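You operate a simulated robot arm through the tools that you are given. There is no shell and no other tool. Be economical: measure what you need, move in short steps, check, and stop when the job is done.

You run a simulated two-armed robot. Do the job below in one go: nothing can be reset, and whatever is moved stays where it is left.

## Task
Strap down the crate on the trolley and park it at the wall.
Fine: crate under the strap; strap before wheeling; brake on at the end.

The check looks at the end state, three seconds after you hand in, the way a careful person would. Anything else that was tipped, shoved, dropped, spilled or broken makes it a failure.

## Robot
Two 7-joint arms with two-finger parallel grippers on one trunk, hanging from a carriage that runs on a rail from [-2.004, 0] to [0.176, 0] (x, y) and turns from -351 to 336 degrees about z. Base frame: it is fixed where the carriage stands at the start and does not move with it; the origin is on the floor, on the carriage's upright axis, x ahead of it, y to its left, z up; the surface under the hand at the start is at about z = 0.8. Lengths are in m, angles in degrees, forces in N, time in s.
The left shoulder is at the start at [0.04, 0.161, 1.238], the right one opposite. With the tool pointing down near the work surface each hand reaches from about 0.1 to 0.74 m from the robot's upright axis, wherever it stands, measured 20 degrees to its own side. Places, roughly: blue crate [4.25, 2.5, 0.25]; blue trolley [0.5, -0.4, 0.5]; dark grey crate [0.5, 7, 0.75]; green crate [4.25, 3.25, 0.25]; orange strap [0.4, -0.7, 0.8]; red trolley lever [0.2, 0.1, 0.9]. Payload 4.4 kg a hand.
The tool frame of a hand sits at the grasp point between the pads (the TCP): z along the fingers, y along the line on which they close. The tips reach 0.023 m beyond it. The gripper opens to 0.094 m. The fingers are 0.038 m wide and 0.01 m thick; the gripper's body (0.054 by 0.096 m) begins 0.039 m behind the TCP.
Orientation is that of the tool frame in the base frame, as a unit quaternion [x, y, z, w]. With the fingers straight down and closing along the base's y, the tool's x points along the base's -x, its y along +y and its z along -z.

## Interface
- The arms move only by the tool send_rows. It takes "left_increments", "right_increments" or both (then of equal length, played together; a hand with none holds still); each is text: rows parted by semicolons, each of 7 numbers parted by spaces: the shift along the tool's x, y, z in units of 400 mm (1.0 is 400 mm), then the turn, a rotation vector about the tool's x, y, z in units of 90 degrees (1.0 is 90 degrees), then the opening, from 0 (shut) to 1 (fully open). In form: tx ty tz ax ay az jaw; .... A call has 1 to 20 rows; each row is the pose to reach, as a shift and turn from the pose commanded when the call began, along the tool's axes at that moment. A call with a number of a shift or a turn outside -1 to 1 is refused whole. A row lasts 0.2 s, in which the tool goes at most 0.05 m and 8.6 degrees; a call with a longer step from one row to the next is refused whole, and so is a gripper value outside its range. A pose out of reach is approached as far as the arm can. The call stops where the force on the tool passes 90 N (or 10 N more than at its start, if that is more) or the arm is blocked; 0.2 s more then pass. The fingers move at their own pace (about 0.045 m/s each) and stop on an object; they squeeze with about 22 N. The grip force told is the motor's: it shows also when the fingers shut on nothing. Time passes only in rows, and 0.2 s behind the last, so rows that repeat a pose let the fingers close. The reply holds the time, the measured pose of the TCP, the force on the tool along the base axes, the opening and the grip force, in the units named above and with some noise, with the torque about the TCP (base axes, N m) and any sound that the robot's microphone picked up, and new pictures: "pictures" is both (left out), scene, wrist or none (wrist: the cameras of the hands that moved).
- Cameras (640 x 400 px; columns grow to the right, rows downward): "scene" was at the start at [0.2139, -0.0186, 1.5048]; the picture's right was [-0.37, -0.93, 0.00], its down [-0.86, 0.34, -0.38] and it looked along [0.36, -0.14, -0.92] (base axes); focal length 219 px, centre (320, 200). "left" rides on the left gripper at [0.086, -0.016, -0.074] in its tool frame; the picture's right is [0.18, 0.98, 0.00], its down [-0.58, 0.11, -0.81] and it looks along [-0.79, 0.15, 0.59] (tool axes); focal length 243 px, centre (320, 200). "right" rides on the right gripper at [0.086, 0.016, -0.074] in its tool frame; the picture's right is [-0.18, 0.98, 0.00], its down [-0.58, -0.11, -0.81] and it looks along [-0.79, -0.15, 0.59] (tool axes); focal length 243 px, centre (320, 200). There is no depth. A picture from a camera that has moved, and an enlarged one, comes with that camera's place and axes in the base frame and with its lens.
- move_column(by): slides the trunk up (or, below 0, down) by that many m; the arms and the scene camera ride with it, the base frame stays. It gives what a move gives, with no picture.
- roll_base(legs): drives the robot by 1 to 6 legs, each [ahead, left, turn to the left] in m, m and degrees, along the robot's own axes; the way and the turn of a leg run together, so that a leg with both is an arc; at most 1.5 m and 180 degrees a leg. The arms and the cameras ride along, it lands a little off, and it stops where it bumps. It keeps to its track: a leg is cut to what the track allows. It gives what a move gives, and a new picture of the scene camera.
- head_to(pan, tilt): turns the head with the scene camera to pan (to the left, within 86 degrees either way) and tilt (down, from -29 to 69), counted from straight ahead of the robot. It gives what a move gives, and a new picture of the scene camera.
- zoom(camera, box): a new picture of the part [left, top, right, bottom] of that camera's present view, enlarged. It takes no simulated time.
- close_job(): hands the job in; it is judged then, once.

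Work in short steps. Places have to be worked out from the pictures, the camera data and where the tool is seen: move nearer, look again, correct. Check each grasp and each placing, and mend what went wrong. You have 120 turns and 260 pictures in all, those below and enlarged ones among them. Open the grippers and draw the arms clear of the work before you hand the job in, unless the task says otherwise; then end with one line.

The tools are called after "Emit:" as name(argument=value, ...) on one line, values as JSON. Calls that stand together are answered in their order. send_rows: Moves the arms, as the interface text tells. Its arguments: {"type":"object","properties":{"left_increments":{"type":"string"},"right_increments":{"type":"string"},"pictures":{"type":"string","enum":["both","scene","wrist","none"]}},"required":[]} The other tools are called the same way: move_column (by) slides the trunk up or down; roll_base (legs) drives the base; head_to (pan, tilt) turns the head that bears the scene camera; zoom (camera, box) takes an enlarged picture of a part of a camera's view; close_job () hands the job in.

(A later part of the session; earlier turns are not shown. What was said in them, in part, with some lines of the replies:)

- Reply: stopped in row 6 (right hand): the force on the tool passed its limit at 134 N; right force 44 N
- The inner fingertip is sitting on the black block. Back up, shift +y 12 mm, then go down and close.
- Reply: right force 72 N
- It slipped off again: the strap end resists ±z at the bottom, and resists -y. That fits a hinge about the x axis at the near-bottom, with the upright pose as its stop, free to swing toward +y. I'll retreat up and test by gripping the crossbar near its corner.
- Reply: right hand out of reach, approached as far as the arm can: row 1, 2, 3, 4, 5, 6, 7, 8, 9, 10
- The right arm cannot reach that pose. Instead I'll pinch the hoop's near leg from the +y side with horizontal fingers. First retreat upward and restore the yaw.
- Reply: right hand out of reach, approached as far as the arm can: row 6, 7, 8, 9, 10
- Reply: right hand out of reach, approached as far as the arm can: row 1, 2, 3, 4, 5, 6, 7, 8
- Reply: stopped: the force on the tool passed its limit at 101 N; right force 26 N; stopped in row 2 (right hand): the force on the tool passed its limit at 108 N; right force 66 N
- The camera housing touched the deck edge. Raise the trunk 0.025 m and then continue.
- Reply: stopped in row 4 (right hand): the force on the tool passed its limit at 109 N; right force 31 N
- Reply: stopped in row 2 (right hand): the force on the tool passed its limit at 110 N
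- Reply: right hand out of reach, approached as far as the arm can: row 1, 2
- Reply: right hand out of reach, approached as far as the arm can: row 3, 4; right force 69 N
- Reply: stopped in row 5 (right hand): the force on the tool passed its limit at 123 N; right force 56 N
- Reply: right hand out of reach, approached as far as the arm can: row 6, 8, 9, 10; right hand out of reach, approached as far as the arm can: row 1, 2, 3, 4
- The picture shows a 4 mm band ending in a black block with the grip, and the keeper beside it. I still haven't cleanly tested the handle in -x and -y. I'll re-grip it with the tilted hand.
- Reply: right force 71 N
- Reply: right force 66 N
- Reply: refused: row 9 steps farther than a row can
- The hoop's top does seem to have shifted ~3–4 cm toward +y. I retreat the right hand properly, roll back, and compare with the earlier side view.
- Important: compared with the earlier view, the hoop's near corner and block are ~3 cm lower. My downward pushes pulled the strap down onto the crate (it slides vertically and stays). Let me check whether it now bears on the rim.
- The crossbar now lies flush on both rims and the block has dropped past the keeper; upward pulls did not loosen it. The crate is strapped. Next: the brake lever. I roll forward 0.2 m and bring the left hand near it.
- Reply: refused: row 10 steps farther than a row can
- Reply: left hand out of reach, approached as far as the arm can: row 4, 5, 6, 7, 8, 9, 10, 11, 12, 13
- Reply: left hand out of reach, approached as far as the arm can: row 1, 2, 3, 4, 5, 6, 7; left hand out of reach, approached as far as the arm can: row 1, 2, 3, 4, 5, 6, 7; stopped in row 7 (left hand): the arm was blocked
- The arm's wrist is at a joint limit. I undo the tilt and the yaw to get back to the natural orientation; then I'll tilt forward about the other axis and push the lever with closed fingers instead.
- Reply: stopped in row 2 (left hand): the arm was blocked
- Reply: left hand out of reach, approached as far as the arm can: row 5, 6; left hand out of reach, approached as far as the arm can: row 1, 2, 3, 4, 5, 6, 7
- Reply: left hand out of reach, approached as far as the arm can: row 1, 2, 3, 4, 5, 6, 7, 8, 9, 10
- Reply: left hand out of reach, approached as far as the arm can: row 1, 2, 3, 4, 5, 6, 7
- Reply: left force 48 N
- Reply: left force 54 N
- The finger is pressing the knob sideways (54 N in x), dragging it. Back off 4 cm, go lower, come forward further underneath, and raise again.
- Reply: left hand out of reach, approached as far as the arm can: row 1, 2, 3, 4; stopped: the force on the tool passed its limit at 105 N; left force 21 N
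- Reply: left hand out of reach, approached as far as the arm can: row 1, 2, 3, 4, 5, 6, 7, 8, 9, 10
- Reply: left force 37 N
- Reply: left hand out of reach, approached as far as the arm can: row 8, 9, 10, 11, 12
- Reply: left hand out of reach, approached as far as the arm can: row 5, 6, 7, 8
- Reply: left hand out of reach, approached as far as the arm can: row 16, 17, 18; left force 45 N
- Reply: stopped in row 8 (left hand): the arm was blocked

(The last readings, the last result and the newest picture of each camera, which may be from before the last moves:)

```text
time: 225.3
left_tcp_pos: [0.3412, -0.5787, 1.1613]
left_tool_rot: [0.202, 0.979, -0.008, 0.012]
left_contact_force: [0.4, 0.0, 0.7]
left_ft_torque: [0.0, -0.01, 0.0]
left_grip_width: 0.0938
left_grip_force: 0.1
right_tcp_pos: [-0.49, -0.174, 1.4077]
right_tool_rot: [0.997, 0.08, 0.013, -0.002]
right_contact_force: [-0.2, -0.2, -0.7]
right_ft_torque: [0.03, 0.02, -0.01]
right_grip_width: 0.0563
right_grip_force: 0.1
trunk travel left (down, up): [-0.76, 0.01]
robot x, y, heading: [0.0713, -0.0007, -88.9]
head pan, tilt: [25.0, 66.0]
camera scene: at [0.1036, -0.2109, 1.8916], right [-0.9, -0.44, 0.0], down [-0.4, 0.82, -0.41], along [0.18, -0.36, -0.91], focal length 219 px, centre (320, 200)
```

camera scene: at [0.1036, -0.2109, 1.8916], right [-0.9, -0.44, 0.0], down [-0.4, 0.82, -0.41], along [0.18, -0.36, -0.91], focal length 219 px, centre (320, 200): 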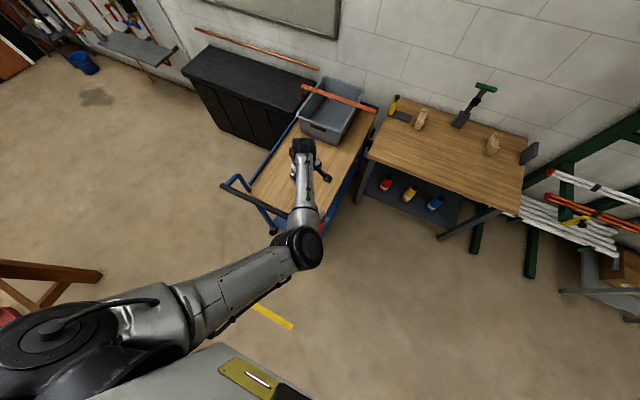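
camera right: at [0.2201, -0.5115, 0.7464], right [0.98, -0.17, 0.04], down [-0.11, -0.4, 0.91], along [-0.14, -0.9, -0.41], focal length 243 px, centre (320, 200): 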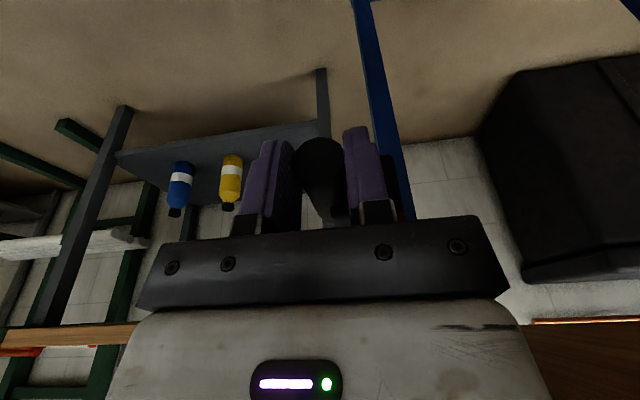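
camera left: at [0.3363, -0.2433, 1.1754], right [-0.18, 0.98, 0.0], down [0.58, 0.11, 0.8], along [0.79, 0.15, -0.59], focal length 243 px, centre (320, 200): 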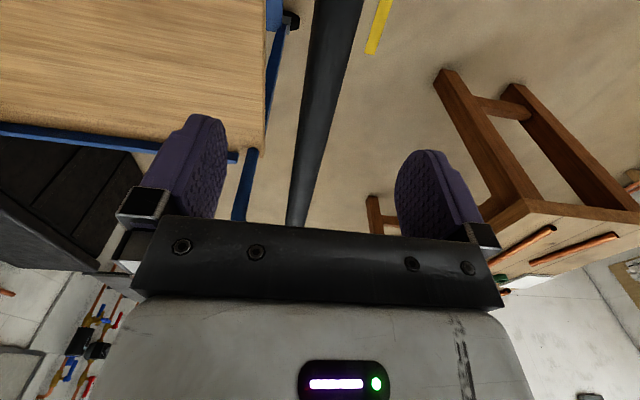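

Move the left hand to behind the bar (+y side) at x≈0.46 with jaws closed, then lower.

Emit:
send_rows(left_increments="-0.01 0.1 0 0 0 0.06 0;-0.02 0.2 0 0 0 0.12 0;-0.03 0.3 0 0 0 0.18 0;-0.04 0.4 0 0 0 0.24 0;-0.045 0.5 0 0 0 0.3 0;-0.05 0.62 0 0 0 0.3 0;-0.05 0.66 0 0 0 0.3 0;-0.05 0.66 0.1 0 0 0.3 0;-0.05 0.66 0.2 0 0 0.3 0;-0.05 0.66 0.3 0 0 0.3 0;-0.05 0.66 0.36 0 0 0.3 0;-0.05 0.66 0.36 0 0 0.3 0", pictures="both")

```text
time: 227.9
left_tcp_pos: [0.4674, -0.3454, 1.0144]
left_tool_rot: [0.425, 0.905, -0.005, 0.014]
left_contact_force: [0.6, 0.5, 0.1]
left_ft_torque: [0.01, -0.01, 0.02]
left_grip_width: 0.0001
left_grip_force: 22.3
right_tcp_pos: [-0.4902, -0.174, 1.4069]
right_tool_rot: [0.997, 0.08, 0.013, -0.001]
right_contact_force: [-0.2, 0.3, -0.1]
right_ft_torque: [-0.03, -0.01, 0.0]
right_grip_width: 0.0564
right_grip_force: 0.1
trunk travel left (down, up): [-0.76, 0.01]
robot x, y, heading: [0.0738, 0.001, -88.7]
head pan, tilt: [25.0, 66.0]
camera scene: at [0.1036, -0.2109, 1.8916], right [-0.9, -0.44, 0.0], down [-0.4, 0.82, -0.41], along [0.18, -0.36, -0.91], focal length 219 px, centre (320, 200)
camera left: at [0.3974, -0.2887, 1.0866], right [0.64, 0.77, 0.0], down [0.44, -0.36, 0.82], along [0.63, -0.53, -0.57], focal length 243 px, centre (320, 200)
```

scene: 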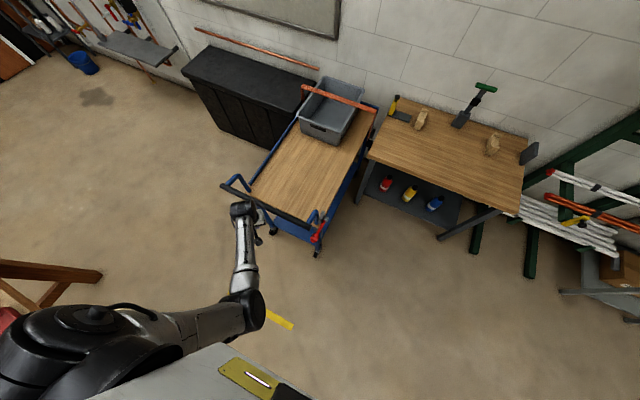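
left: 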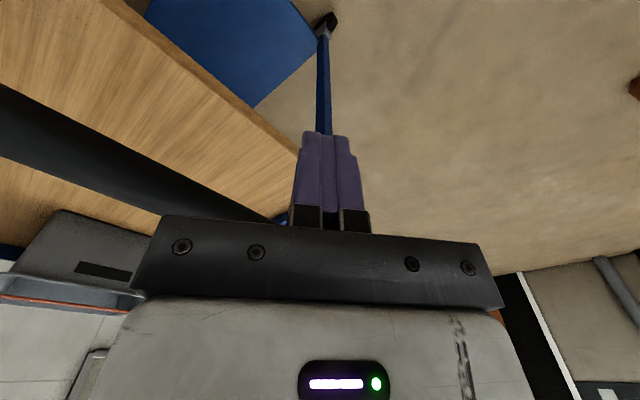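

Behind the bar. Push -y 0.15 m in small steps (contact expected after ~4 cm).

Emit:
send_rows(left_increments="-0.048 -0.04 0 0 0 0 0;-0.096 -0.08 0 0 0 0 0;-0.134 -0.112 0 0 0 0 0;-0.173 -0.144 0 0 0 0 0;-0.211 -0.176 0 0 0 0 0;-0.25 -0.207 0 0 0 0 0;-0.288 -0.239 0 0 0 0 0;-0.288 -0.239 0 0 0 0 0", pictures="scene")

Emit:
zoom(camera="scene", box=[210, 60, 410, 270])

```text
time: 229.7
left_tcp_pos: [0.4679, -0.4988, 1.0196]
left_tool_rot: [0.425, 0.905, -0.005, 0.015]
left_contact_force: [-0.3, -0.2, 0.0]
left_ft_torque: [0.02, 0.03, -0.03]
left_grip_width: 0.0
left_grip_force: 22.1
right_tcp_pos: [-0.4899, -0.1743, 1.4075]
right_tool_rot: [0.997, 0.081, 0.013, -0.001]
right_contact_force: [0.5, 0.0, -0.3]
right_ft_torque: [0.01, 0.0, -0.01]
right_grip_width: 0.0563
right_grip_force: 0.1
trunk travel left (down, up): [-0.76, 0.01]
robot x, y, heading: [0.0712, 0.0011, -88.6]
head pan, tilt: [25.0, 66.0]
camera scene: at [0.1036, -0.2109, 1.8916], right [-0.9, -0.44, 0.0], down [-0.4, 0.82, -0.41], along [0.18, -0.36, -0.91], focal length 219 px, centre (320, 200)
```

scene: 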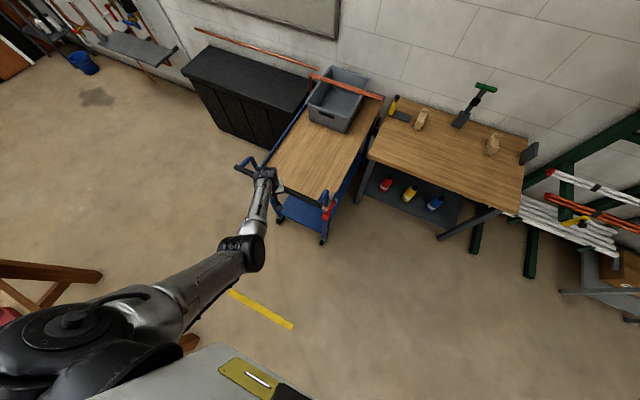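

```text
1.90 times, centred on (310, 165) of scene
camera zoom: at [0.1036, -0.2109, 1.8916], right [-0.9, -0.44, 0.0], down [-0.4, 0.82, -0.41], along [0.18, -0.36, -0.91], focal length 417 px, centre (339, 267)
```

zoom: 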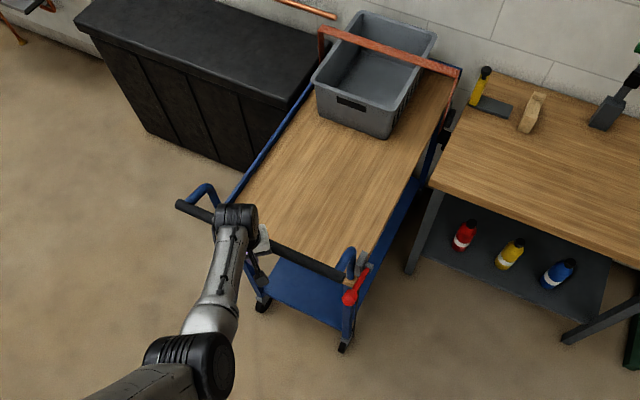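

The trolley end is at y≈-1.53, near the wall (≈-1.59). Creep forward another 4.5 cm slowly, watching the force.

Emit:
send_rows(left_increments="-0.019 -0.016 0 0 0 0 0;-0.038 -0.032 0 0 0 0 0;-0.058 -0.048 0 0 0 0 0;-0.072 -0.06 0 0 0 0 0;-0.086 -0.072 0 0 0 0 0;-0.086 -0.072 0 0 0 0 0", pictures="scene")

Emit:
head_to(pan=25, tilt=40)

Emit:
zoom(camera="scene", box=[240, 120, 440, 320])

```text
time: 231.1
left_tcp_pos: [0.4663, -0.5426, 1.0214]
left_tool_rot: [0.424, 0.906, -0.006, 0.015]
left_contact_force: [0.4, 1.0, -0.3]
left_ft_torque: [-0.02, 0.01, -0.01]
left_grip_width: 0.0
left_grip_force: 22.5
right_tcp_pos: [-0.4904, -0.1739, 1.4075]
right_tool_rot: [0.997, 0.08, 0.013, -0.001]
right_contact_force: [0.8, 0.2, -0.1]
right_ft_torque: [-0.02, 0.0, 0.0]
right_grip_width: 0.0567
right_grip_force: 0.0
trunk travel left (down, up): [-0.76, 0.01]
robot x, y, heading: [0.0743, -0.0, -88.8]
head pan, tilt: [25.0, 66.0]
camera scene: at [0.1036, -0.2109, 1.8916], right [-0.9, -0.44, 0.0], down [-0.4, 0.82, -0.41], along [0.18, -0.36, -0.91], focal length 219 px, centre (320, 200)
```

scene: 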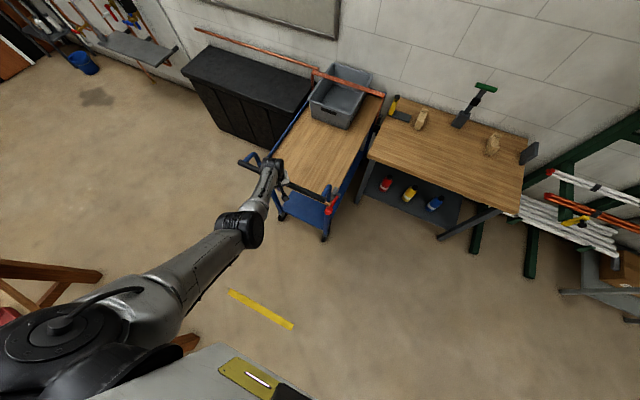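

```text
time: 232.0
left_tcp_pos: [0.4666, -0.5413, 1.0201]
left_tool_rot: [0.424, 0.906, -0.005, 0.014]
left_contact_force: [0.5, -0.4, 0.0]
left_ft_torque: [0.01, -0.01, 0.03]
left_grip_width: 0.0001
left_grip_force: 21.9
right_tcp_pos: [-0.489, -0.1743, 1.4074]
right_tool_rot: [0.997, 0.08, 0.013, -0.001]
right_contact_force: [0.4, -0.6, 1.3]
right_ft_torque: [0.0, -0.02, 0.01]
right_grip_width: 0.0561
right_grip_force: 0.0
trunk travel left (down, up): [-0.76, 0.01]
robot x, y, heading: [0.0748, 0.0018, -88.8]
head pan, tilt: [25.0, 40.0]
camera scene: at [0.1149, -0.2338, 1.9249], right [-0.9, -0.44, 0.0], down [-0.28, 0.58, -0.77], along [0.34, -0.69, -0.64], focal length 219 px, centre (320, 200)
```

scene: 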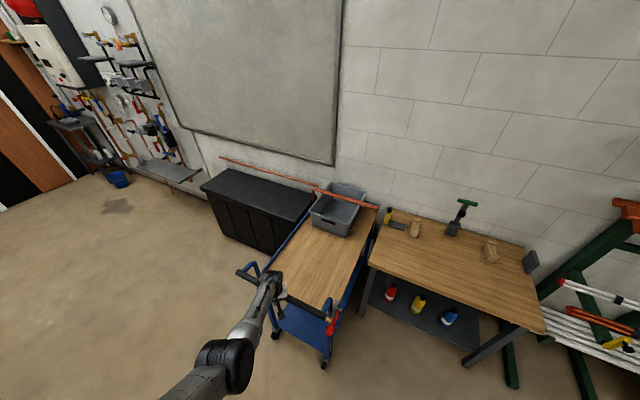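

```text
2.00 times, centred on (340, 220) of scene
camera zoom: at [0.1149, -0.2338, 1.9249], right [-0.9, -0.44, 0.0], down [-0.28, 0.58, -0.77], along [0.34, -0.69, -0.64], focal length 438 px, centre (280, 160)
```

zoom: 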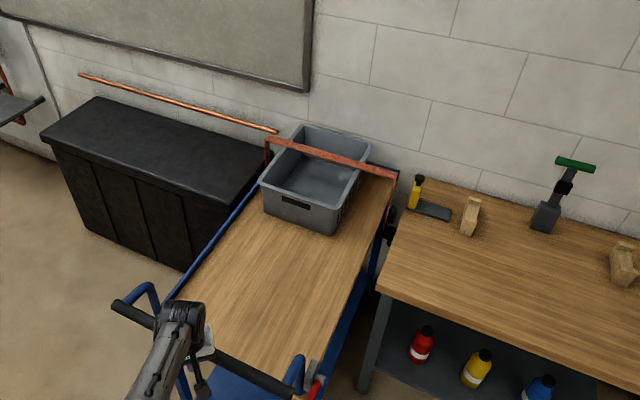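

The trolley end is within ~2 cm of the wall, no contact yet. Creep 2 cm more to confirm contact/closeness.

Emit:
send_rows(left_increments="-0.012 -0.01 0 0 0 0 0;-0.024 -0.02 0 0 0 0 0;-0.036 -0.03 0 0 0 0 0;-0.048 -0.04 0 0 0 0 0;-0.048 -0.04 0 0 0 0 0", pictures="none")

Emit:
zoom(camera="scene", box=[320, 170, 420, 270])

```text
time: 233.2
left_tcp_pos: [0.4656, -0.5625, 1.0216]
left_tool_rot: [0.424, 0.906, -0.004, 0.014]
left_contact_force: [2.0, 4.7, -4.6]
left_ft_torque: [0.2, -0.02, 0.09]
left_grip_width: 0.0002
left_grip_force: 21.8
left hand out of reach, approached as far as the arm can: row 4, 5
right_tcp_pos: [-0.4902, -0.1733, 1.407]
right_tool_rot: [0.997, 0.079, 0.013, -0.001]
right_contact_force: [0.5, 0.1, -0.5]
right_ft_torque: [0.0, -0.03, -0.03]
right_grip_width: 0.0561
right_grip_force: 0.0
trunk travel left (down, up): [-0.76, 0.01]
robot x, y, heading: [0.0769, -0.0021, -88.7]
head pan, tilt: [25.0, 40.0]
```

```text
4.00 times, centred on (370, 220) of scene
camera zoom: at [0.115, -0.2335, 1.9247], right [-0.9, -0.44, 0.0], down [-0.28, 0.58, -0.77], along [0.34, -0.69, -0.64], focal length 876 px, centre (120, 120)
```

zoom: 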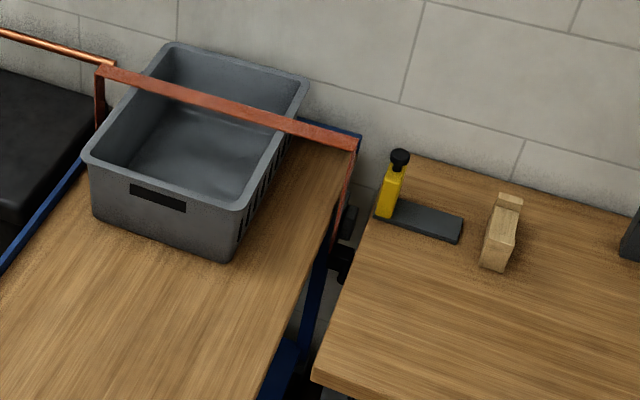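

The trolley is at the wall. Now re-apply the brake: find the lever knob.

Emit:
send_rows(left_increments="0.08 0.06 -0.02 0 0 0 0;0.12 0.1 -0.1 0 0 0 0;0.12 0.1 -0.22 0 0 0 0;0.12 0.1 -0.34 0 0 0 0;0.12 0.1 -0.34 0 0 0 0", pictures="none")

Emit:
head_to(pan=10, tilt=62)

Emit:
zoom(camera="scene", box=[220, 130, 360, 250])

```text
time: 234.4
left_tcp_pos: [0.4633, -0.4958, 1.1577]
left_tool_rot: [0.425, 0.905, -0.005, 0.014]
left_contact_force: [0.2, 0.5, 0.1]
left_ft_torque: [0.01, 0.01, -0.02]
left_grip_width: 0.0
left_grip_force: 21.8
right_tcp_pos: [-0.4895, -0.1741, 1.4075]
right_tool_rot: [0.997, 0.08, 0.013, -0.001]
right_contact_force: [0.4, -0.2, 0.2]
right_ft_torque: [0.0, 0.01, 0.0]
right_grip_width: 0.0565
right_grip_force: 0.0
trunk travel left (down, up): [-0.76, 0.01]
robot x, y, heading: [0.0734, 0.0004, -88.7]
head pan, tilt: [25.0, 40.0]
```

```text
time: 235.2
left_tcp_pos: [0.4627, -0.4973, 1.1575]
left_tool_rot: [0.425, 0.905, -0.005, 0.015]
left_contact_force: [-0.1, -0.2, 0.5]
left_ft_torque: [-0.02, 0.02, -0.01]
left_grip_width: 0.0
left_grip_force: 21.0
right_tcp_pos: [-0.4908, -0.1744, 1.4083]
right_tool_rot: [0.997, 0.08, 0.014, -0.001]
right_contact_force: [0.3, 0.6, 0.4]
right_ft_torque: [-0.02, 0.02, 0.01]
right_grip_width: 0.0566
right_grip_force: 0.0
trunk travel left (down, up): [-0.76, 0.01]
robot x, y, heading: [0.0719, 0.0005, -88.6]
head pan, tilt: [10.0, 62.0]
camera scene: at [0.0899, -0.2207, 1.8959], right [-0.98, -0.2, 0.0], down [-0.17, 0.87, -0.47], along [0.09, -0.46, -0.88], focal length 219 px, centre (320, 200)
```

scene: 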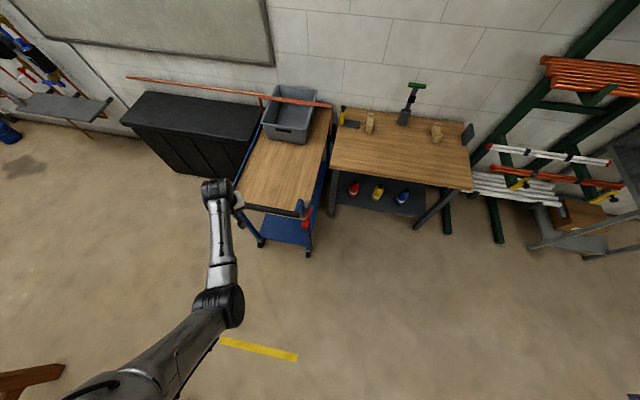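

```text
3.33 times, centred on (290, 190) of scene
camera zoom: at [0.0899, -0.2207, 1.8959], right [-0.98, -0.2, 0.0], down [-0.17, 0.87, -0.47], along [0.09, -0.46, -0.88], focal length 730 px, centre (420, 233)
```

zoom: 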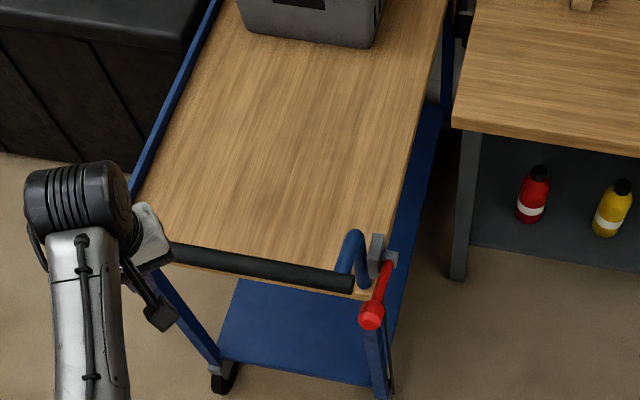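

Knob at ≈(0.228,-0.577,0.94), with the bar's end just above and beside it. I'll come with the hand leaning toward the robot: first yaw to natural while moving to (0.23,-0.45).

Emit:
send_rows(left_increments="0.08 -0.06 0 0 0 0.07 0;0.16 -0.12 0 0 0 0.14 0;0.24 -0.18 0 0 0 0.21 0;0.32 -0.24 0 0 0 0.28 0;0.4 -0.3 0 0 0 0.35 0;0.47 -0.37 0 0 0 0.427 0;0.47 -0.37 0 0 0 0.427 0", pictures="none")

Emit:
send_rows(left_increments="0 0 0 0 -0.09 0 0;0 0 0 0 -0.18 0 0;0 0 0 0 -0.27 0 0;0 0 0 0 -0.36 0 0;0 0 0 0 -0.45 0 0;0 0 0 0 -0.5 0 0;0 0 0 0 -0.5 0 0", pictures="scene")

```text
time: 236.8
left_tcp_pos: [0.2298, -0.4463, 1.1505]
left_tool_rot: [0.7, 0.714, -0.001, 0.016]
left_contact_force: [-0.3, 0.4, -0.4]
left_ft_torque: [0.0, 0.0, 0.02]
left_grip_width: 0.0
left_grip_force: 21.6
right_tcp_pos: [-0.4895, -0.1734, 1.4085]
right_tool_rot: [0.997, 0.08, 0.014, -0.001]
right_contact_force: [-0.1, -0.7, -0.5]
right_ft_torque: [0.02, 0.03, -0.01]
right_grip_width: 0.0563
right_grip_force: 0.1
trunk travel left (down, up): [-0.76, 0.01]
robot x, y, heading: [0.0755, 0.0013, -88.8]
head pan, tilt: [10.0, 62.0]
```

```text
time: 238.4
left_tcp_pos: [0.2306, -0.4468, 1.1509]
left_tool_rot: [0.645, 0.655, -0.267, 0.289]
left_contact_force: [-0.2, 0.3, -0.9]
left_ft_torque: [0.03, 0.01, 0.03]
left_grip_width: 0.0001
left_grip_force: 22.5
right_tcp_pos: [-0.4899, -0.1743, 1.4077]
right_tool_rot: [0.997, 0.08, 0.013, -0.001]
right_contact_force: [0.0, -0.2, 0.2]
right_ft_torque: [0.02, 0.02, 0.04]
right_grip_width: 0.0565
right_grip_force: 0.0
trunk travel left (down, up): [-0.76, 0.01]
robot x, y, heading: [0.0759, 0.0037, -88.7]
head pan, tilt: [10.0, 62.0]
camera scene: at [0.0899, -0.2206, 1.8959], right [-0.98, -0.2, 0.0], down [-0.17, 0.87, -0.47], along [0.09, -0.46, -0.88], focal length 219 px, centre (320, 200)
```

scene: 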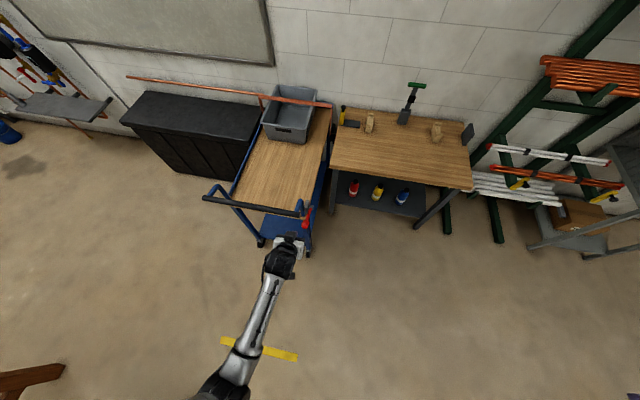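

Hand tilted 46°, good. Move the fingertip above the knob, then press straight down (force-guarded).

Emit:
send_rows(left_increments="0.02 0 0.1 0 0 0 0;0.035 -0.005 0.2 0 0 0 0;0.05 -0.01 0.3 0 0 0 0;0.065 -0.012 0.39 0 0 0 0;0.078 -0.012 0.464 0 0 0 0;0.078 -0.012 0.464 0 0 0 0", pictures="scene")

Emit:
zoom(camera="scene", box=[220, 130, 360, 250])

```text
time: 239.8
left_tcp_pos: [0.2307, -0.5598, 0.9985]
left_tool_rot: [0.646, 0.654, -0.268, 0.288]
left_contact_force: [0.4, -0.6, -0.3]
left_ft_torque: [0.01, 0.0, 0.01]
left_grip_width: 0.0001
left_grip_force: 21.8
right_tcp_pos: [-0.4907, -0.1752, 1.4071]
right_tool_rot: [0.997, 0.081, 0.013, -0.001]
right_contact_force: [0.4, -0.8, -0.1]
right_ft_torque: [0.0, -0.01, 0.0]
right_grip_width: 0.0564
right_grip_force: 0.0
trunk travel left (down, up): [-0.76, 0.01]
robot x, y, heading: [0.0741, -0.0013, -88.8]
head pan, tilt: [10.0, 62.0]
camera scene: at [0.0899, -0.2207, 1.8959], right [-0.98, -0.2, 0.0], down [-0.17, 0.87, -0.47], along [0.09, -0.46, -0.88], focal length 219 px, centre (320, 200)
```

scene: 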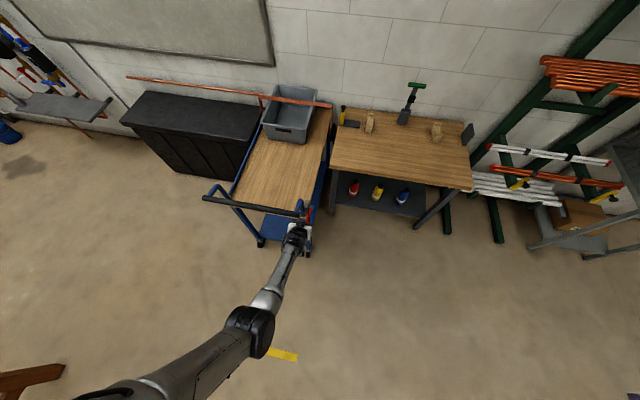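

```text
3.33 times, centred on (290, 190) of scene
camera zoom: at [0.0899, -0.2207, 1.8959], right [-0.98, -0.2, 0.0], down [-0.17, 0.87, -0.47], along [0.09, -0.46, -0.88], focal length 730 px, centre (420, 233)
```

zoom: 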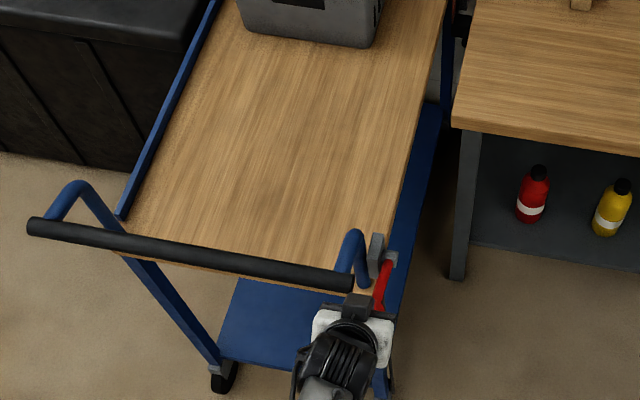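

Press down in steps to push the lever to its lower (brake-on) stop.

Emit:
send_rows(left_increments="0.04 -0.01 0.038 0 0 0 0;0.08 -0.01 0.076 0 0 0 0;0.12 -0.01 0.114 0 0 0 0;0.15 -0.01 0.143 0 0 0 0;0.18 -0.01 0.172 0 0 0 0;0.205 -0.01 0.196 0 0 0 0;0.23 -0.01 0.22 0 0 0 0;0.25 -0.01 0.24 0 0 0 0", pictures="scene")

Emit:
zoom(camera="scene", box=[220, 130, 360, 250])

```text
time: 241.6
left_tcp_pos: [0.2404, -0.5258, 0.9204]
left_tool_rot: [0.646, 0.655, -0.268, 0.287]
left_contact_force: [-0.3, -0.2, 0.6]
left_ft_torque: [0.02, 0.05, -0.01]
left_grip_width: 0.0
left_grip_force: 22.1
left hand out of reach, approached as far as the arm can: row 3, 4, 5, 6, 7, 8
right_tcp_pos: [-0.4888, -0.1745, 1.4074]
right_tool_rot: [0.997, 0.08, 0.013, -0.001]
right_contact_force: [0.4, -0.7, 0.3]
right_ft_torque: [0.05, 0.0, -0.02]
right_grip_width: 0.0562
right_grip_force: 0.0
trunk travel left (down, up): [-0.76, 0.01]
robot x, y, heading: [0.0741, -0.0001, -88.9]
head pan, tilt: [10.0, 62.0]
camera scene: at [0.09, -0.2206, 1.8958], right [-0.98, -0.2, 0.0], down [-0.17, 0.87, -0.47], along [0.09, -0.46, -0.88], focal length 219 px, centre (320, 200)
```

scene: 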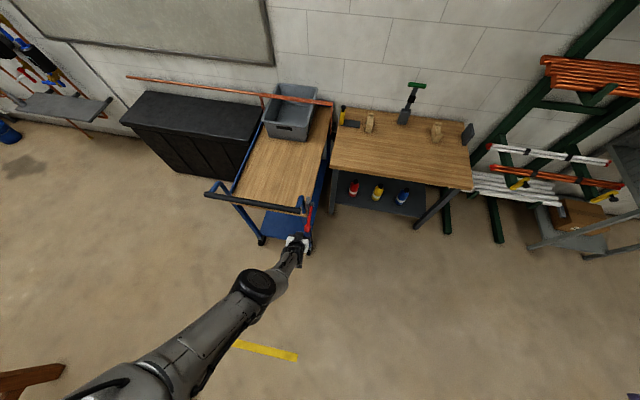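

```text
3.33 times, centred on (290, 190) of scene
camera zoom: at [0.09, -0.2206, 1.8958], right [-0.98, -0.2, 0.0], down [-0.17, 0.87, -0.47], along [0.09, -0.46, -0.88], focal length 730 px, centre (420, 233)
```

zoom: 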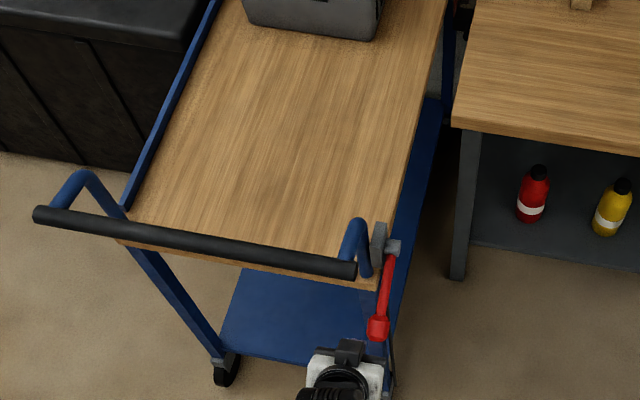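

The lever moved down, but the arm lost reach because the trunk is high. I lift the hand back above the knob, then use the trunk to press straight down.

Emit:
send_rows(left_increments="-0.08 0 -0.078 0 0 0 0;-0.16 0 -0.15 0 0 0 0;-0.235 -0.01 -0.222 0 0 0 0;-0.27 -0.02 -0.19 0 0 0 0;-0.297 -0.03 -0.16 0 0 0 0;-0.297 -0.03 -0.16 0 0 0 0", pictures="none")

Emit:
move_column(by=-0.12)

Emit:
zoom(camera="scene", box=[220, 130, 360, 250])

```text
time: 243.0
left_tcp_pos: [0.2411, -0.5261, 0.922]
left_tool_rot: [0.645, 0.655, -0.267, 0.288]
left_contact_force: [0.1, 0.2, 0.3]
left_ft_torque: [0.02, -0.01, 0.01]
left_grip_width: 0.0
left_grip_force: 22.6
left hand out of reach, approached as far as the arm can: row 1, 2, 3, 4, 5, 6
right_tcp_pos: [-0.4895, -0.175, 1.4086]
right_tool_rot: [0.997, 0.08, 0.013, -0.001]
right_contact_force: [0.2, -0.1, -0.2]
right_ft_torque: [-0.01, 0.0, -0.01]
right_grip_width: 0.0566
right_grip_force: 0.0
trunk travel left (down, up): [-0.76, 0.01]
robot x, y, heading: [0.0693, -0.0013, -88.6]
head pan, tilt: [10.0, 62.0]
```

```text
time: 244.5
left_tcp_pos: [0.2406, -0.5278, 0.8005]
left_tool_rot: [0.645, 0.655, -0.267, 0.289]
left_contact_force: [-1.5, -0.5, 0.3]
left_ft_torque: [0.0, -0.04, -0.03]
left_grip_width: 0.0001
left_grip_force: 22.1
right_tcp_pos: [-0.4889, -0.1742, 1.2877]
right_tool_rot: [0.997, 0.081, 0.013, -0.001]
right_contact_force: [1.0, -0.1, 0.2]
right_ft_torque: [-0.02, 0.0, -0.04]
right_grip_width: 0.0562
right_grip_force: 0.0
trunk travel left (down, up): [-0.64, 0.13]
robot x, y, heading: [0.0755, 0.0031, -88.6]
head pan, tilt: [10.0, 62.0]
```

```text
3.33 times, centred on (290, 190) of scene
camera zoom: at [0.0899, -0.2207, 1.776], right [-0.98, -0.2, 0.0], down [-0.17, 0.87, -0.47], along [0.09, -0.46, -0.88], focal length 730 px, centre (420, 233)
```

zoom: 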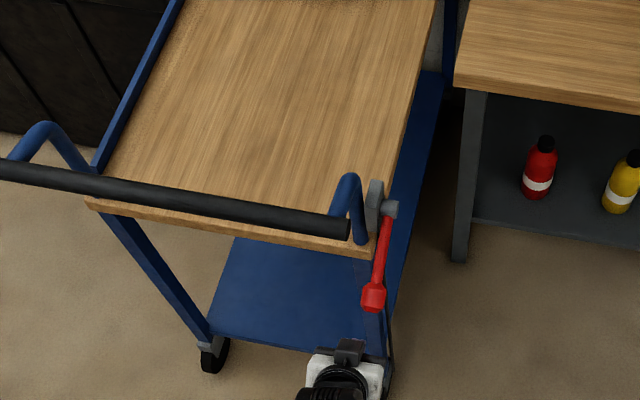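

Knob now ≈(0.226,-0.588,0.865) – partly down. With the trunk lower the arm should move again: go up, forward over the knob, then press down.

Emit:
send_rows(left_increments="-0.06 0 -0.056 0 0 0 0;-0.12 -0.005 -0.112 0 0 0 0;-0.18 -0.015 -0.168 0 0 0 0;-0.235 -0.03 -0.224 0 0 0 0;-0.29 -0.035 -0.28 0 0 0 0;-0.33 -0.035 -0.24 0 0 0 0;-0.385 -0.035 -0.18 0 0 0 0;-0.385 -0.035 -0.18 0 0 0 0", pictures="none")

Emit:
zoom(camera="scene", box=[220, 100, 360, 220])

```text
time: 246.3
left_tcp_pos: [0.2403, -0.5257, 0.8005]
left_tool_rot: [0.645, 0.655, -0.268, 0.289]
left_contact_force: [-0.8, 0.6, 0.0]
left_ft_torque: [0.03, 0.0, 0.0]
left_grip_width: 0.0001
left_grip_force: 22.3
left hand out of reach, approached as far as the arm can: row 1, 2, 3, 4, 5, 6, 7, 8
right_tcp_pos: [-0.49, -0.1754, 1.2876]
right_tool_rot: [0.997, 0.08, 0.013, 0.0]
right_contact_force: [1.0, 0.6, 0.8]
right_ft_torque: [0.02, 0.02, 0.0]
right_grip_width: 0.0564
right_grip_force: 0.1
trunk travel left (down, up): [-0.64, 0.13]
robot x, y, heading: [0.0699, -0.0013, -88.8]
head pan, tilt: [10.0, 62.0]
```

```text
3.33 times, centred on (290, 160) of scene
camera zoom: at [0.0899, -0.2206, 1.7759], right [-0.98, -0.2, 0.0], down [-0.17, 0.87, -0.47], along [0.09, -0.46, -0.88], focal length 730 px, centre (420, 333)
```

zoom: 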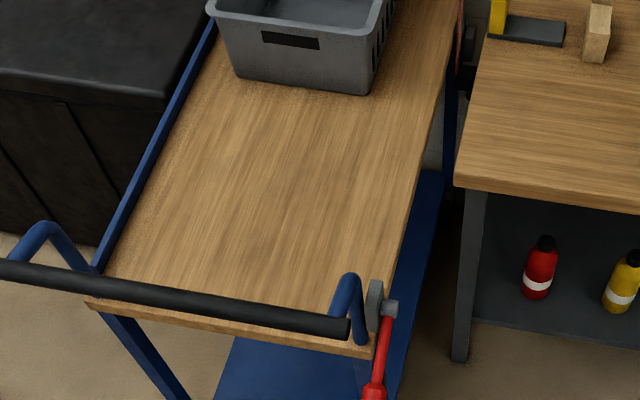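

The arm is at a joint limit with this tilt. Raise the trunk and reduce the tilt to free it.

Emit:
move_column(by=0.1)

Emit:
send_rows(left_increments="0 0 0 0 0.08 0 0;0 0 0 0 0.16 0 0;0 0 0 0 0.24 0 0;0 0 0 0 0.3 0 0;0 0 0 0 0.3 0 0", pictures="none")

Emit:
send_rows(left_increments="0 0 -0.06 0 0 0 0;0 0 -0.12 0 0 0 0;0 0 -0.2 0 0 0 0;0 0 -0.28 0 0 0 0;0 0 -0.28 0 0 0 0", pictures="scene")

```text
time: 247.7
left_tcp_pos: [0.2402, -0.5255, 0.9012]
left_tool_rot: [0.645, 0.655, -0.267, 0.289]
left_contact_force: [0.4, 0.5, -0.1]
left_ft_torque: [0.0, -0.01, 0.02]
left_grip_width: 0.0
left_grip_force: 22.0
right_tcp_pos: [-0.4904, -0.1747, 1.3881]
right_tool_rot: [0.997, 0.08, 0.013, -0.002]
right_contact_force: [0.3, 0.4, -0.1]
right_ft_torque: [0.01, 0.03, 0.04]
right_grip_width: 0.0564
right_grip_force: 0.0
trunk travel left (down, up): [-0.74, 0.03]
robot x, y, heading: [0.0742, 0.0023, -88.7]
head pan, tilt: [10.0, 62.0]
```

```text
time: 248.9
left_tcp_pos: [0.2443, -0.5194, 0.9005]
left_tool_rot: [0.691, 0.704, -0.109, 0.127]
left_contact_force: [0.3, 1.3, 0.1]
left_ft_torque: [0.0, 0.01, -0.01]
left_grip_width: 0.0001
left_grip_force: 22.2
left hand out of reach, approached as far as the arm can: row 4, 5
right_tcp_pos: [-0.4897, -0.1742, 1.3862]
right_tool_rot: [0.997, 0.08, 0.013, 0.0]
right_contact_force: [-0.4, 0.1, 0.7]
right_ft_torque: [0.01, -0.01, 0.01]
right_grip_width: 0.0562
right_grip_force: 0.0
trunk travel left (down, up): [-0.74, 0.03]
robot x, y, heading: [0.0772, 0.0011, -88.6]
head pan, tilt: [10.0, 62.0]
```

```text
time: 249.7
left_tcp_pos: [0.3137, -0.5976, 1.0725]
left_tool_rot: [0.666, 0.698, -0.14, 0.223]
left_contact_force: [-0.5, 0.0, 0.0]
left_ft_torque: [-0.04, -0.01, -0.01]
left_grip_width: 0.0001
left_grip_force: 21.7
right_tcp_pos: [-0.4902, -0.1739, 1.3876]
right_tool_rot: [0.997, 0.08, 0.012, 0.0]
right_contact_force: [-0.4, 0.5, -0.7]
right_ft_torque: [-0.01, 0.01, 0.01]
right_grip_width: 0.0563
right_grip_force: 0.0
trunk travel left (down, up): [-0.74, 0.03]
robot x, y, heading: [0.0715, 0.0017, -88.6]
head pan, tilt: [10.0, 62.0]
stopped in row 4 (left hand): the arm was blocked; the commanded pose is now the measured one
camera scene: at [0.09, -0.2204, 1.8757], right [-0.98, -0.2, 0.0], down [-0.17, 0.87, -0.47], along [0.09, -0.46, -0.88], focal length 219 px, centre (320, 200)
```

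scene: 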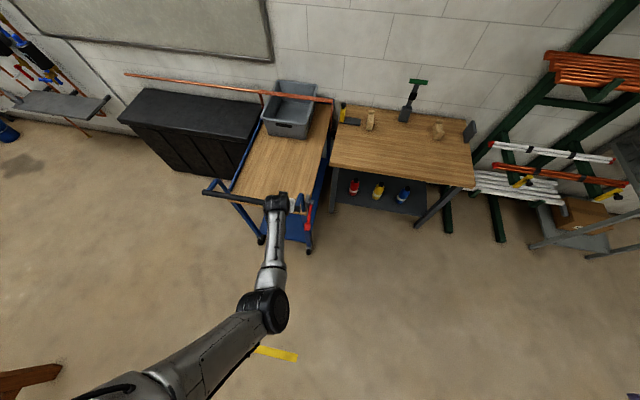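

Freed: the hand is now above the bar's near end. Shift to above the knob (x≈0.22), then lower the trunk to press.

Emit:
send_rows(left_increments="0.02 -0.08 -0.016 0 0 0 0;0.04 -0.16 -0.032 0 0 0 0;0.06 -0.231 -0.047 0 0 0 0;0.06 -0.231 -0.047 0 0 0 0", pictures="none")

Emit:
move_column(by=-0.13)

Emit:
zoom(camera="scene", box=[220, 130, 360, 250])

```text
time: 250.9
left_tcp_pos: [0.2963, -0.628, 1.1208]
left_tool_rot: [0.644, 0.694, -0.135, 0.293]
left_contact_force: [0.5, 0.4, -0.4]
left_ft_torque: [-0.03, 0.0, 0.02]
left_grip_width: 0.0
left_grip_force: 22.0
right_tcp_pos: [-0.4895, -0.1738, 1.387]
right_tool_rot: [0.997, 0.081, 0.013, -0.001]
right_contact_force: [-0.1, -0.6, -0.3]
right_ft_torque: [0.01, 0.0, 0.06]
right_grip_width: 0.0563
right_grip_force: 0.1
trunk travel left (down, up): [-0.74, 0.03]
robot x, y, heading: [0.0742, 0.0005, -88.7]
head pan, tilt: [10.0, 62.0]
stopped in row 4 (left hand): the arm was blocked; the commanded pose is now the measured one
```

```text
time: 252.5
left_tcp_pos: [0.3, -0.6474, 1.0115]
left_tool_rot: [0.638, 0.691, -0.148, 0.307]
left_contact_force: [12.4, -22.6, 69.1]
left_ft_torque: [1.43, 0.12, -0.18]
left_grip_width: 0.0
left_grip_force: 22.0
right_tcp_pos: [-0.4859, -0.1812, 1.257]
right_tool_rot: [0.997, 0.081, 0.015, 0.004]
right_contact_force: [-0.5, 0.5, -0.8]
right_ft_torque: [0.0, 0.02, 0.02]
right_grip_width: 0.0562
right_grip_force: 0.0
trunk travel left (down, up): [-0.61, 0.16]
robot x, y, heading: [0.0729, 0.0033, -88.8]
head pan, tilt: [10.0, 62.0]
```

```text
3.33 times, centred on (290, 190) of scene
camera zoom: at [0.0919, -0.2246, 1.7482], right [-0.98, -0.2, 0.0], down [-0.17, 0.86, -0.48], along [0.1, -0.47, -0.88], focal length 730 px, centre (420, 233)
```

zoom: 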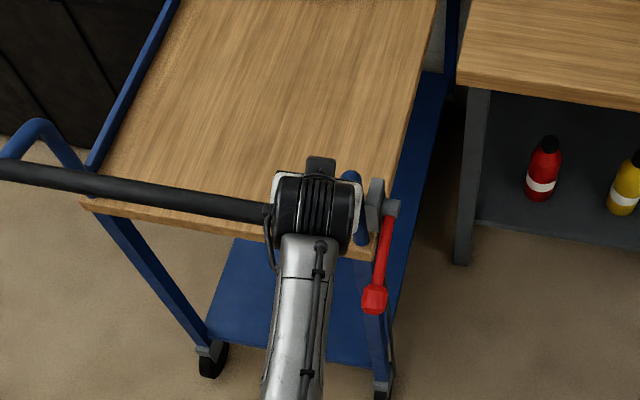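

The fingers landed on the handle bar, not the knob. I raise the trunk, return the left hand to the known good posture (natural, beside the lever), tilt again there, and this time press only with the trunk.

Emit:
move_column(by=0.15)

Emit:
send_rows(left_increments="0.03 0 -0.06 0 0 0 0;0.09 -0.015 -0.12 0.025 0.07 0.006 0;0.16 -0.03 -0.19 0.05 0.15 0.012 0;0.22 -0.05 -0.25 0.08 0.23 0.02 0;0.28 -0.07 -0.31 0.11 0.31 0.028 0;0.325 -0.086 -0.354 0.142 0.39 0.036 0;0.325 -0.086 -0.354 0.142 0.42 0.036 0;0.325 -0.086 -0.354 0.142 0.42 0.036 0", pictures="none")

```text
time: 254.3
left_tcp_pos: [0.2949, -0.6286, 1.1418]
left_tool_rot: [0.644, 0.694, -0.136, 0.292]
left_contact_force: [0.3, -0.2, 0.3]
left_ft_torque: [0.0, 0.02, -0.04]
left_grip_width: 0.0
left_grip_force: 22.3
right_tcp_pos: [-0.4899, -0.1751, 1.4077]
right_tool_rot: [0.997, 0.079, 0.013, -0.001]
right_contact_force: [0.2, 0.4, 0.1]
right_ft_torque: [-0.02, 0.0, 0.01]
right_grip_width: 0.0565
right_grip_force: 0.1
trunk travel left (down, up): [-0.76, 0.01]
robot x, y, heading: [0.073, 0.0003, -88.8]
head pan, tilt: [10.0, 62.0]
```

```text
time: 255.1
left_tcp_pos: [0.3256, -0.5979, 1.2454]
left_tool_rot: [0.647, 0.708, -0.102, 0.265]
left_contact_force: [-0.3, 0.5, 0.6]
left_ft_torque: [-0.03, 0.0, 0.0]
left_grip_width: 0.0
left_grip_force: 22.0
right_tcp_pos: [-0.4903, -0.1732, 1.4076]
right_tool_rot: [0.997, 0.081, 0.014, -0.001]
right_contact_force: [0.3, -0.2, 0.8]
right_ft_torque: [-0.01, 0.0, -0.02]
right_grip_width: 0.0563
right_grip_force: 0.0
trunk travel left (down, up): [-0.76, 0.01]
robot x, y, heading: [0.0727, -0.0004, -88.8]
head pan, tilt: [10.0, 62.0]
stopped in row 4 (left hand): the arm was blocked; the commanded pose is now the measured one
```

The arm's pose is actually useful: the hand leans away from the bar. I keep the arm fixed and use only base and trunk: shift the base -0.166 m in x, turn +5.4°, so the fingertip is over the knob, then lower the trunk.

Emit:
roll_base(legs=[[-0.003, -0.166, 0], [0, 0, 5.4]])

Emit:
move_column(by=-0.28)

Emit:
zoom(camera="scene", box=[170, 100, 330, 230])

```text
time: 257.1
left_tcp_pos: [0.2159, -0.572, 1.2446]
left_tool_rot: [0.614, 0.737, -0.088, 0.268]
left_contact_force: [0.1, -0.6, -0.2]
left_ft_torque: [-0.01, 0.05, -0.01]
left_grip_width: 0.0
left_grip_force: 21.3
right_tcp_pos: [-0.6332, -0.2257, 1.4066]
right_tool_rot: [0.992, 0.126, 0.012, -0.001]
right_contact_force: [-0.4, 0.3, -0.3]
right_ft_torque: [0.0, 0.0, -0.03]
right_grip_width: 0.0564
right_grip_force: 0.1
trunk travel left (down, up): [-0.76, 0.01]
robot x, y, heading: [-0.0892, -0.0017, -83.2]
head pan, tilt: [10.0, 62.0]
camera scene: at [-0.0519, -0.2182, 1.8959], right [-0.96, -0.29, 0.0], down [-0.25, 0.85, -0.47], along [0.13, -0.45, -0.88], focal length 219 px, centre (320, 200)
```

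scene: 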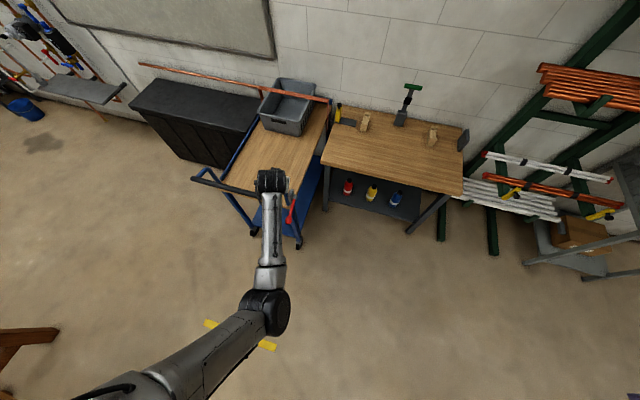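

```text
time: 259.9
left_tcp_pos: [0.2171, -0.5711, 0.9639]
left_tool_rot: [0.614, 0.737, -0.09, 0.269]
left_contact_force: [-0.6, -0.9, 0.5]
left_ft_torque: [0.03, -0.01, 0.02]
left_grip_width: 0.0002
left_grip_force: 22.4
right_tcp_pos: [-0.6339, -0.2259, 1.1283]
right_tool_rot: [0.992, 0.127, 0.013, -0.001]
right_contact_force: [-0.3, -0.4, 0.3]
right_ft_torque: [0.01, -0.04, 0.0]
right_grip_width: 0.0565
right_grip_force: 0.1
trunk travel left (down, up): [-0.48, 0.29]
robot x, y, heading: [-0.096, -0.0021, -83.4]
head pan, tilt: [10.0, 62.0]
```

```text
3.08 times, centred on (250, 165) of scene
camera zoom: at [-0.0519, -0.2182, 1.616], right [-0.96, -0.29, 0.0], down [-0.25, 0.85, -0.47], along [0.13, -0.45, -0.88], focal length 674 px, centre (535, 308)
5 turns are left
```

zoom: 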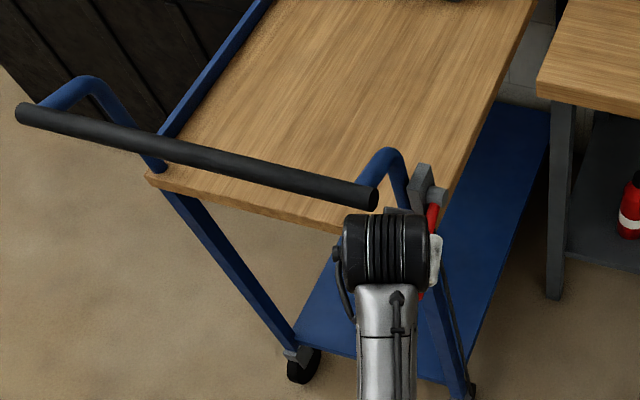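

The fingertip is right over the knob. Press down with the trunk in guarded steps.

Emit:
move_column(by=-0.07)

Emit:
move_column(by=-0.04)

Emit:
move_column(by=-0.02)

Emit:
zoom(camera="scene", box=[170, 80, 330, 210])

```text
time: 261.0
left_tcp_pos: [0.2163, -0.5726, 0.8941]
left_tool_rot: [0.613, 0.737, -0.089, 0.269]
left_contact_force: [0.2, -0.3, -0.3]
left_ft_torque: [-0.01, -0.01, -0.02]
left_grip_width: 0.0001
left_grip_force: 22.0
right_tcp_pos: [-0.6335, -0.2265, 1.0581]
right_tool_rot: [0.992, 0.128, 0.014, -0.002]
right_contact_force: [-0.7, -0.3, -0.3]
right_ft_torque: [-0.02, -0.03, -0.01]
right_grip_width: 0.0563
right_grip_force: 0.1
trunk travel left (down, up): [-0.41, 0.36]
robot x, y, heading: [-0.0892, 0.0, -83.5]
head pan, tilt: [10.0, 62.0]
```

```text
time: 261.7
left_tcp_pos: [0.2165, -0.5741, 0.8711]
left_tool_rot: [0.609, 0.736, -0.095, 0.281]
left_contact_force: [-5.1, 25.5, 27.3]
left_ft_torque: [0.31, -0.08, 0.17]
left_grip_width: 0.0001
left_grip_force: 21.7
right_tcp_pos: [-0.6337, -0.224, 1.0199]
right_tool_rot: [0.992, 0.127, 0.013, -0.002]
right_contact_force: [-0.1, -0.7, 0.5]
right_ft_torque: [0.0, 0.0, 0.0]
right_grip_width: 0.0564
right_grip_force: 0.1
trunk travel left (down, up): [-0.372, 0.398]
robot x, y, heading: [-0.0883, -0.0035, -83.2]
head pan, tilt: [10.0, 62.0]
stopped: the force on the tool passed its limit at 97 N (the readings are from after the stop); the commanded pose is now the measured one
```

```text
time: 262.2
left_tcp_pos: [0.2157, -0.5735, 0.8702]
left_tool_rot: [0.605, 0.735, -0.101, 0.288]
left_contact_force: [-7.7, 36.7, 31.0]
left_ft_torque: [0.46, -0.07, 0.33]
left_grip_width: 0.0
left_grip_force: 21.4
right_tcp_pos: [-0.6341, -0.2233, 1.0103]
right_tool_rot: [0.992, 0.128, 0.014, -0.004]
right_contact_force: [0.8, -0.6, -0.6]
right_ft_torque: [0.0, 0.0, 0.02]
right_grip_width: 0.0568
right_grip_force: 0.0
trunk travel left (down, up): [-0.364, 0.406]
robot x, y, heading: [-0.0892, 0.0003, -83.1]
head pan, tilt: [10.0, 62.0]
stopped: the force on the tool passed its limit at 103 N (the readings are from after the stop); the commanded pose is now the measured one
```

```text
3.08 times, centred on (250, 145) of scene
camera zoom: at [-0.0524, -0.2156, 1.4984], right [-0.96, -0.29, 0.0], down [-0.25, 0.85, -0.47], along [0.13, -0.45, -0.88], focal length 674 px, centre (535, 369)
4 turns are left
```

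zoom: 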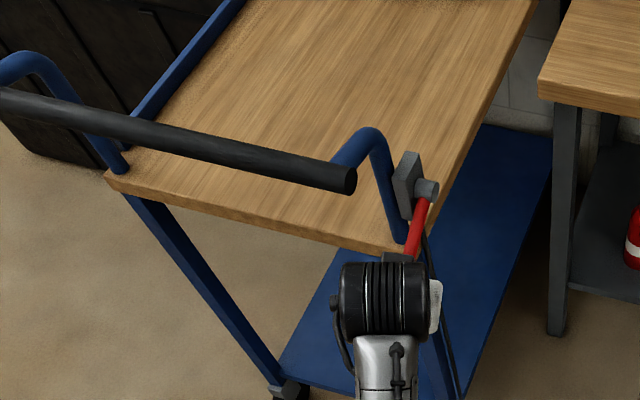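

About 100 N at tip height ≈0.85 m: the lever is at its lower stop, where it began (brake on). Lift straight up, back the robot away, open the gripper, and check.

Emit:
move_column(by=0.3)

Emit:
roll_base(legs=[[0, -0.3, 0]])

Emit:
send_rows(left_increments="0 0 0 0 0 0 1;0 0 0 0 0 0 1;0 0 0 0 0 0 1", right_increments="0 0 0 0 0 0 1;0 0 0 0 0 0 1;0 0 0 0 0 0 1", pictures="none")

Emit:
head_to(pan=28, tilt=52)

Emit:
zoom(camera="scene", box=[220, 100, 420, 300])

```text
time: 265.2
left_tcp_pos: [0.2161, -0.5798, 1.1709]
left_tool_rot: [0.606, 0.734, -0.102, 0.288]
left_contact_force: [-0.1, 0.1, -0.8]
left_ft_torque: [0.0, -0.01, 0.01]
left_grip_width: 0.0
left_grip_force: 21.9
right_tcp_pos: [-0.6335, -0.226, 1.3114]
right_tool_rot: [0.992, 0.127, 0.013, -0.001]
right_contact_force: [0.6, 0.5, -0.3]
right_ft_torque: [0.01, 0.01, -0.04]
right_grip_width: 0.0563
right_grip_force: 0.2
trunk travel left (down, up): [-0.664, 0.106]
robot x, y, heading: [-0.0875, -0.0003, -83.4]
head pan, tilt: [10.0, 62.0]
```

```text
time: 267.2
left_tcp_pos: [-0.0864, -0.5784, 1.1693]
left_tool_rot: [0.607, 0.734, -0.103, 0.288]
left_contact_force: [0.8, -0.5, 0.0]
left_ft_torque: [-0.04, 0.04, -0.02]
left_grip_width: 0.0
left_grip_force: 22.1
right_tcp_pos: [-0.9365, -0.2274, 1.3115]
right_tool_rot: [0.992, 0.127, 0.012, -0.001]
right_contact_force: [0.4, -0.4, 0.0]
right_ft_torque: [0.04, 0.0, -0.03]
right_grip_width: 0.0563
right_grip_force: 0.0
trunk travel left (down, up): [-0.664, 0.106]
robot x, y, heading: [-0.3923, -0.0005, -82.9]
head pan, tilt: [10.0, 62.0]
camera scene: at [-0.3552, -0.2181, 1.7995], right [-0.96, -0.29, 0.0], down [-0.26, 0.85, -0.47], along [0.14, -0.45, -0.88], focal length 219 px, centre (320, 200)
```

scene: 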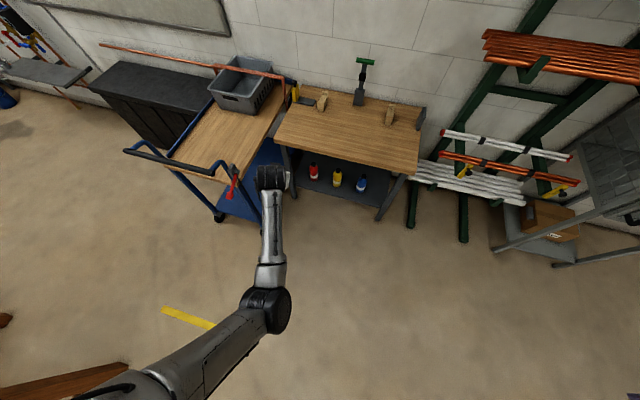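

```text
time: 268.0
left_tcp_pos: [-0.0873, -0.578, 1.1696]
left_tool_rot: [0.605, 0.735, -0.101, 0.288]
left_contact_force: [-0.2, 0.5, 0.0]
left_ft_torque: [-0.02, -0.01, 0.02]
left_grip_width: 0.0688
left_grip_force: 0.0
right_tcp_pos: [-0.9375, -0.2282, 1.3102]
right_tool_rot: [0.992, 0.127, 0.012, -0.002]
right_contact_force: [-0.1, -0.5, -0.4]
right_ft_torque: [-0.04, 0.0, 0.0]
right_grip_width: 0.094
right_grip_force: 0.1
trunk travel left (down, up): [-0.664, 0.106]
robot x, y, heading: [-0.3931, -0.0005, -83.1]
head pan, tilt: [10.0, 62.0]
```

```text
time: 268.9
left_tcp_pos: [-0.087, -0.5788, 1.1699]
left_tool_rot: [0.606, 0.735, -0.102, 0.288]
left_contact_force: [0.3, -0.2, -0.5]
left_ft_torque: [0.01, -0.02, -0.01]
left_grip_width: 0.094
left_grip_force: 0.0
right_tcp_pos: [-0.9363, -0.2262, 1.3117]
right_tool_rot: [0.992, 0.127, 0.013, -0.002]
right_contact_force: [0.3, -0.3, 0.9]
right_ft_torque: [-0.02, 0.02, 0.0]
right_grip_width: 0.094
right_grip_force: 0.0
trunk travel left (down, up): [-0.664, 0.106]
robot x, y, heading: [-0.3918, -0.0011, -83.3]
head pan, tilt: [28.0, 52.0]
camera scene: at [-0.3309, -0.2182, 1.8116], right [-0.82, -0.57, 0.0], down [-0.45, 0.65, -0.62], along [0.35, -0.51, -0.79], focal length 219 px, centre (320, 200)
```

scene: 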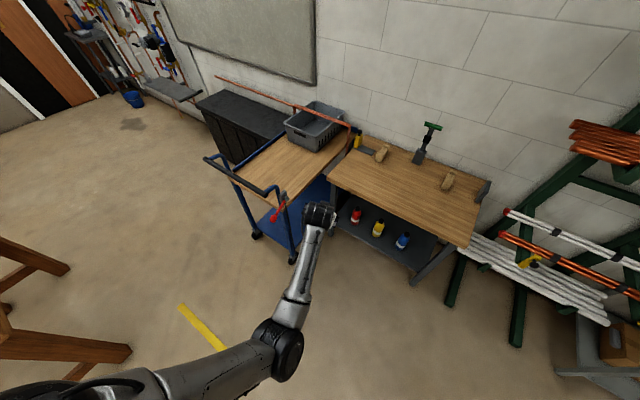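

```text
2.00 times, centred on (320, 200) of scene
camera zoom: at [-0.3309, -0.2182, 1.8116], right [-0.82, -0.57, 0.0], down [-0.45, 0.65, -0.62], along [0.35, -0.51, -0.79], focal length 438 px, centre (320, 200)
3 turns are left
```

zoom: 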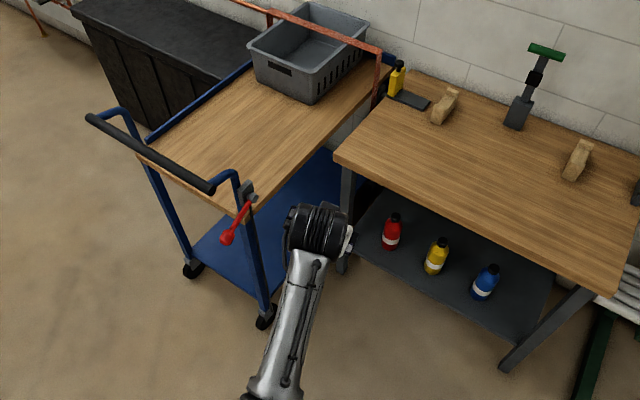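

The pictures show the crate under the lowered strap, the trolley at the wall, the lever down as at the start, nothing else disturbed, and both grippers open and clear. Handing in.

Emit:
close_job()

```text
The job is handed in.
```

I handed the job in: the crate is under the strap, the trolley is at the wall, and the brake lever is back down where it started, which I take to be on. I never saw the strap latch itself: it slid down onto the crate rim as I tested it and then resisted upward pulls.
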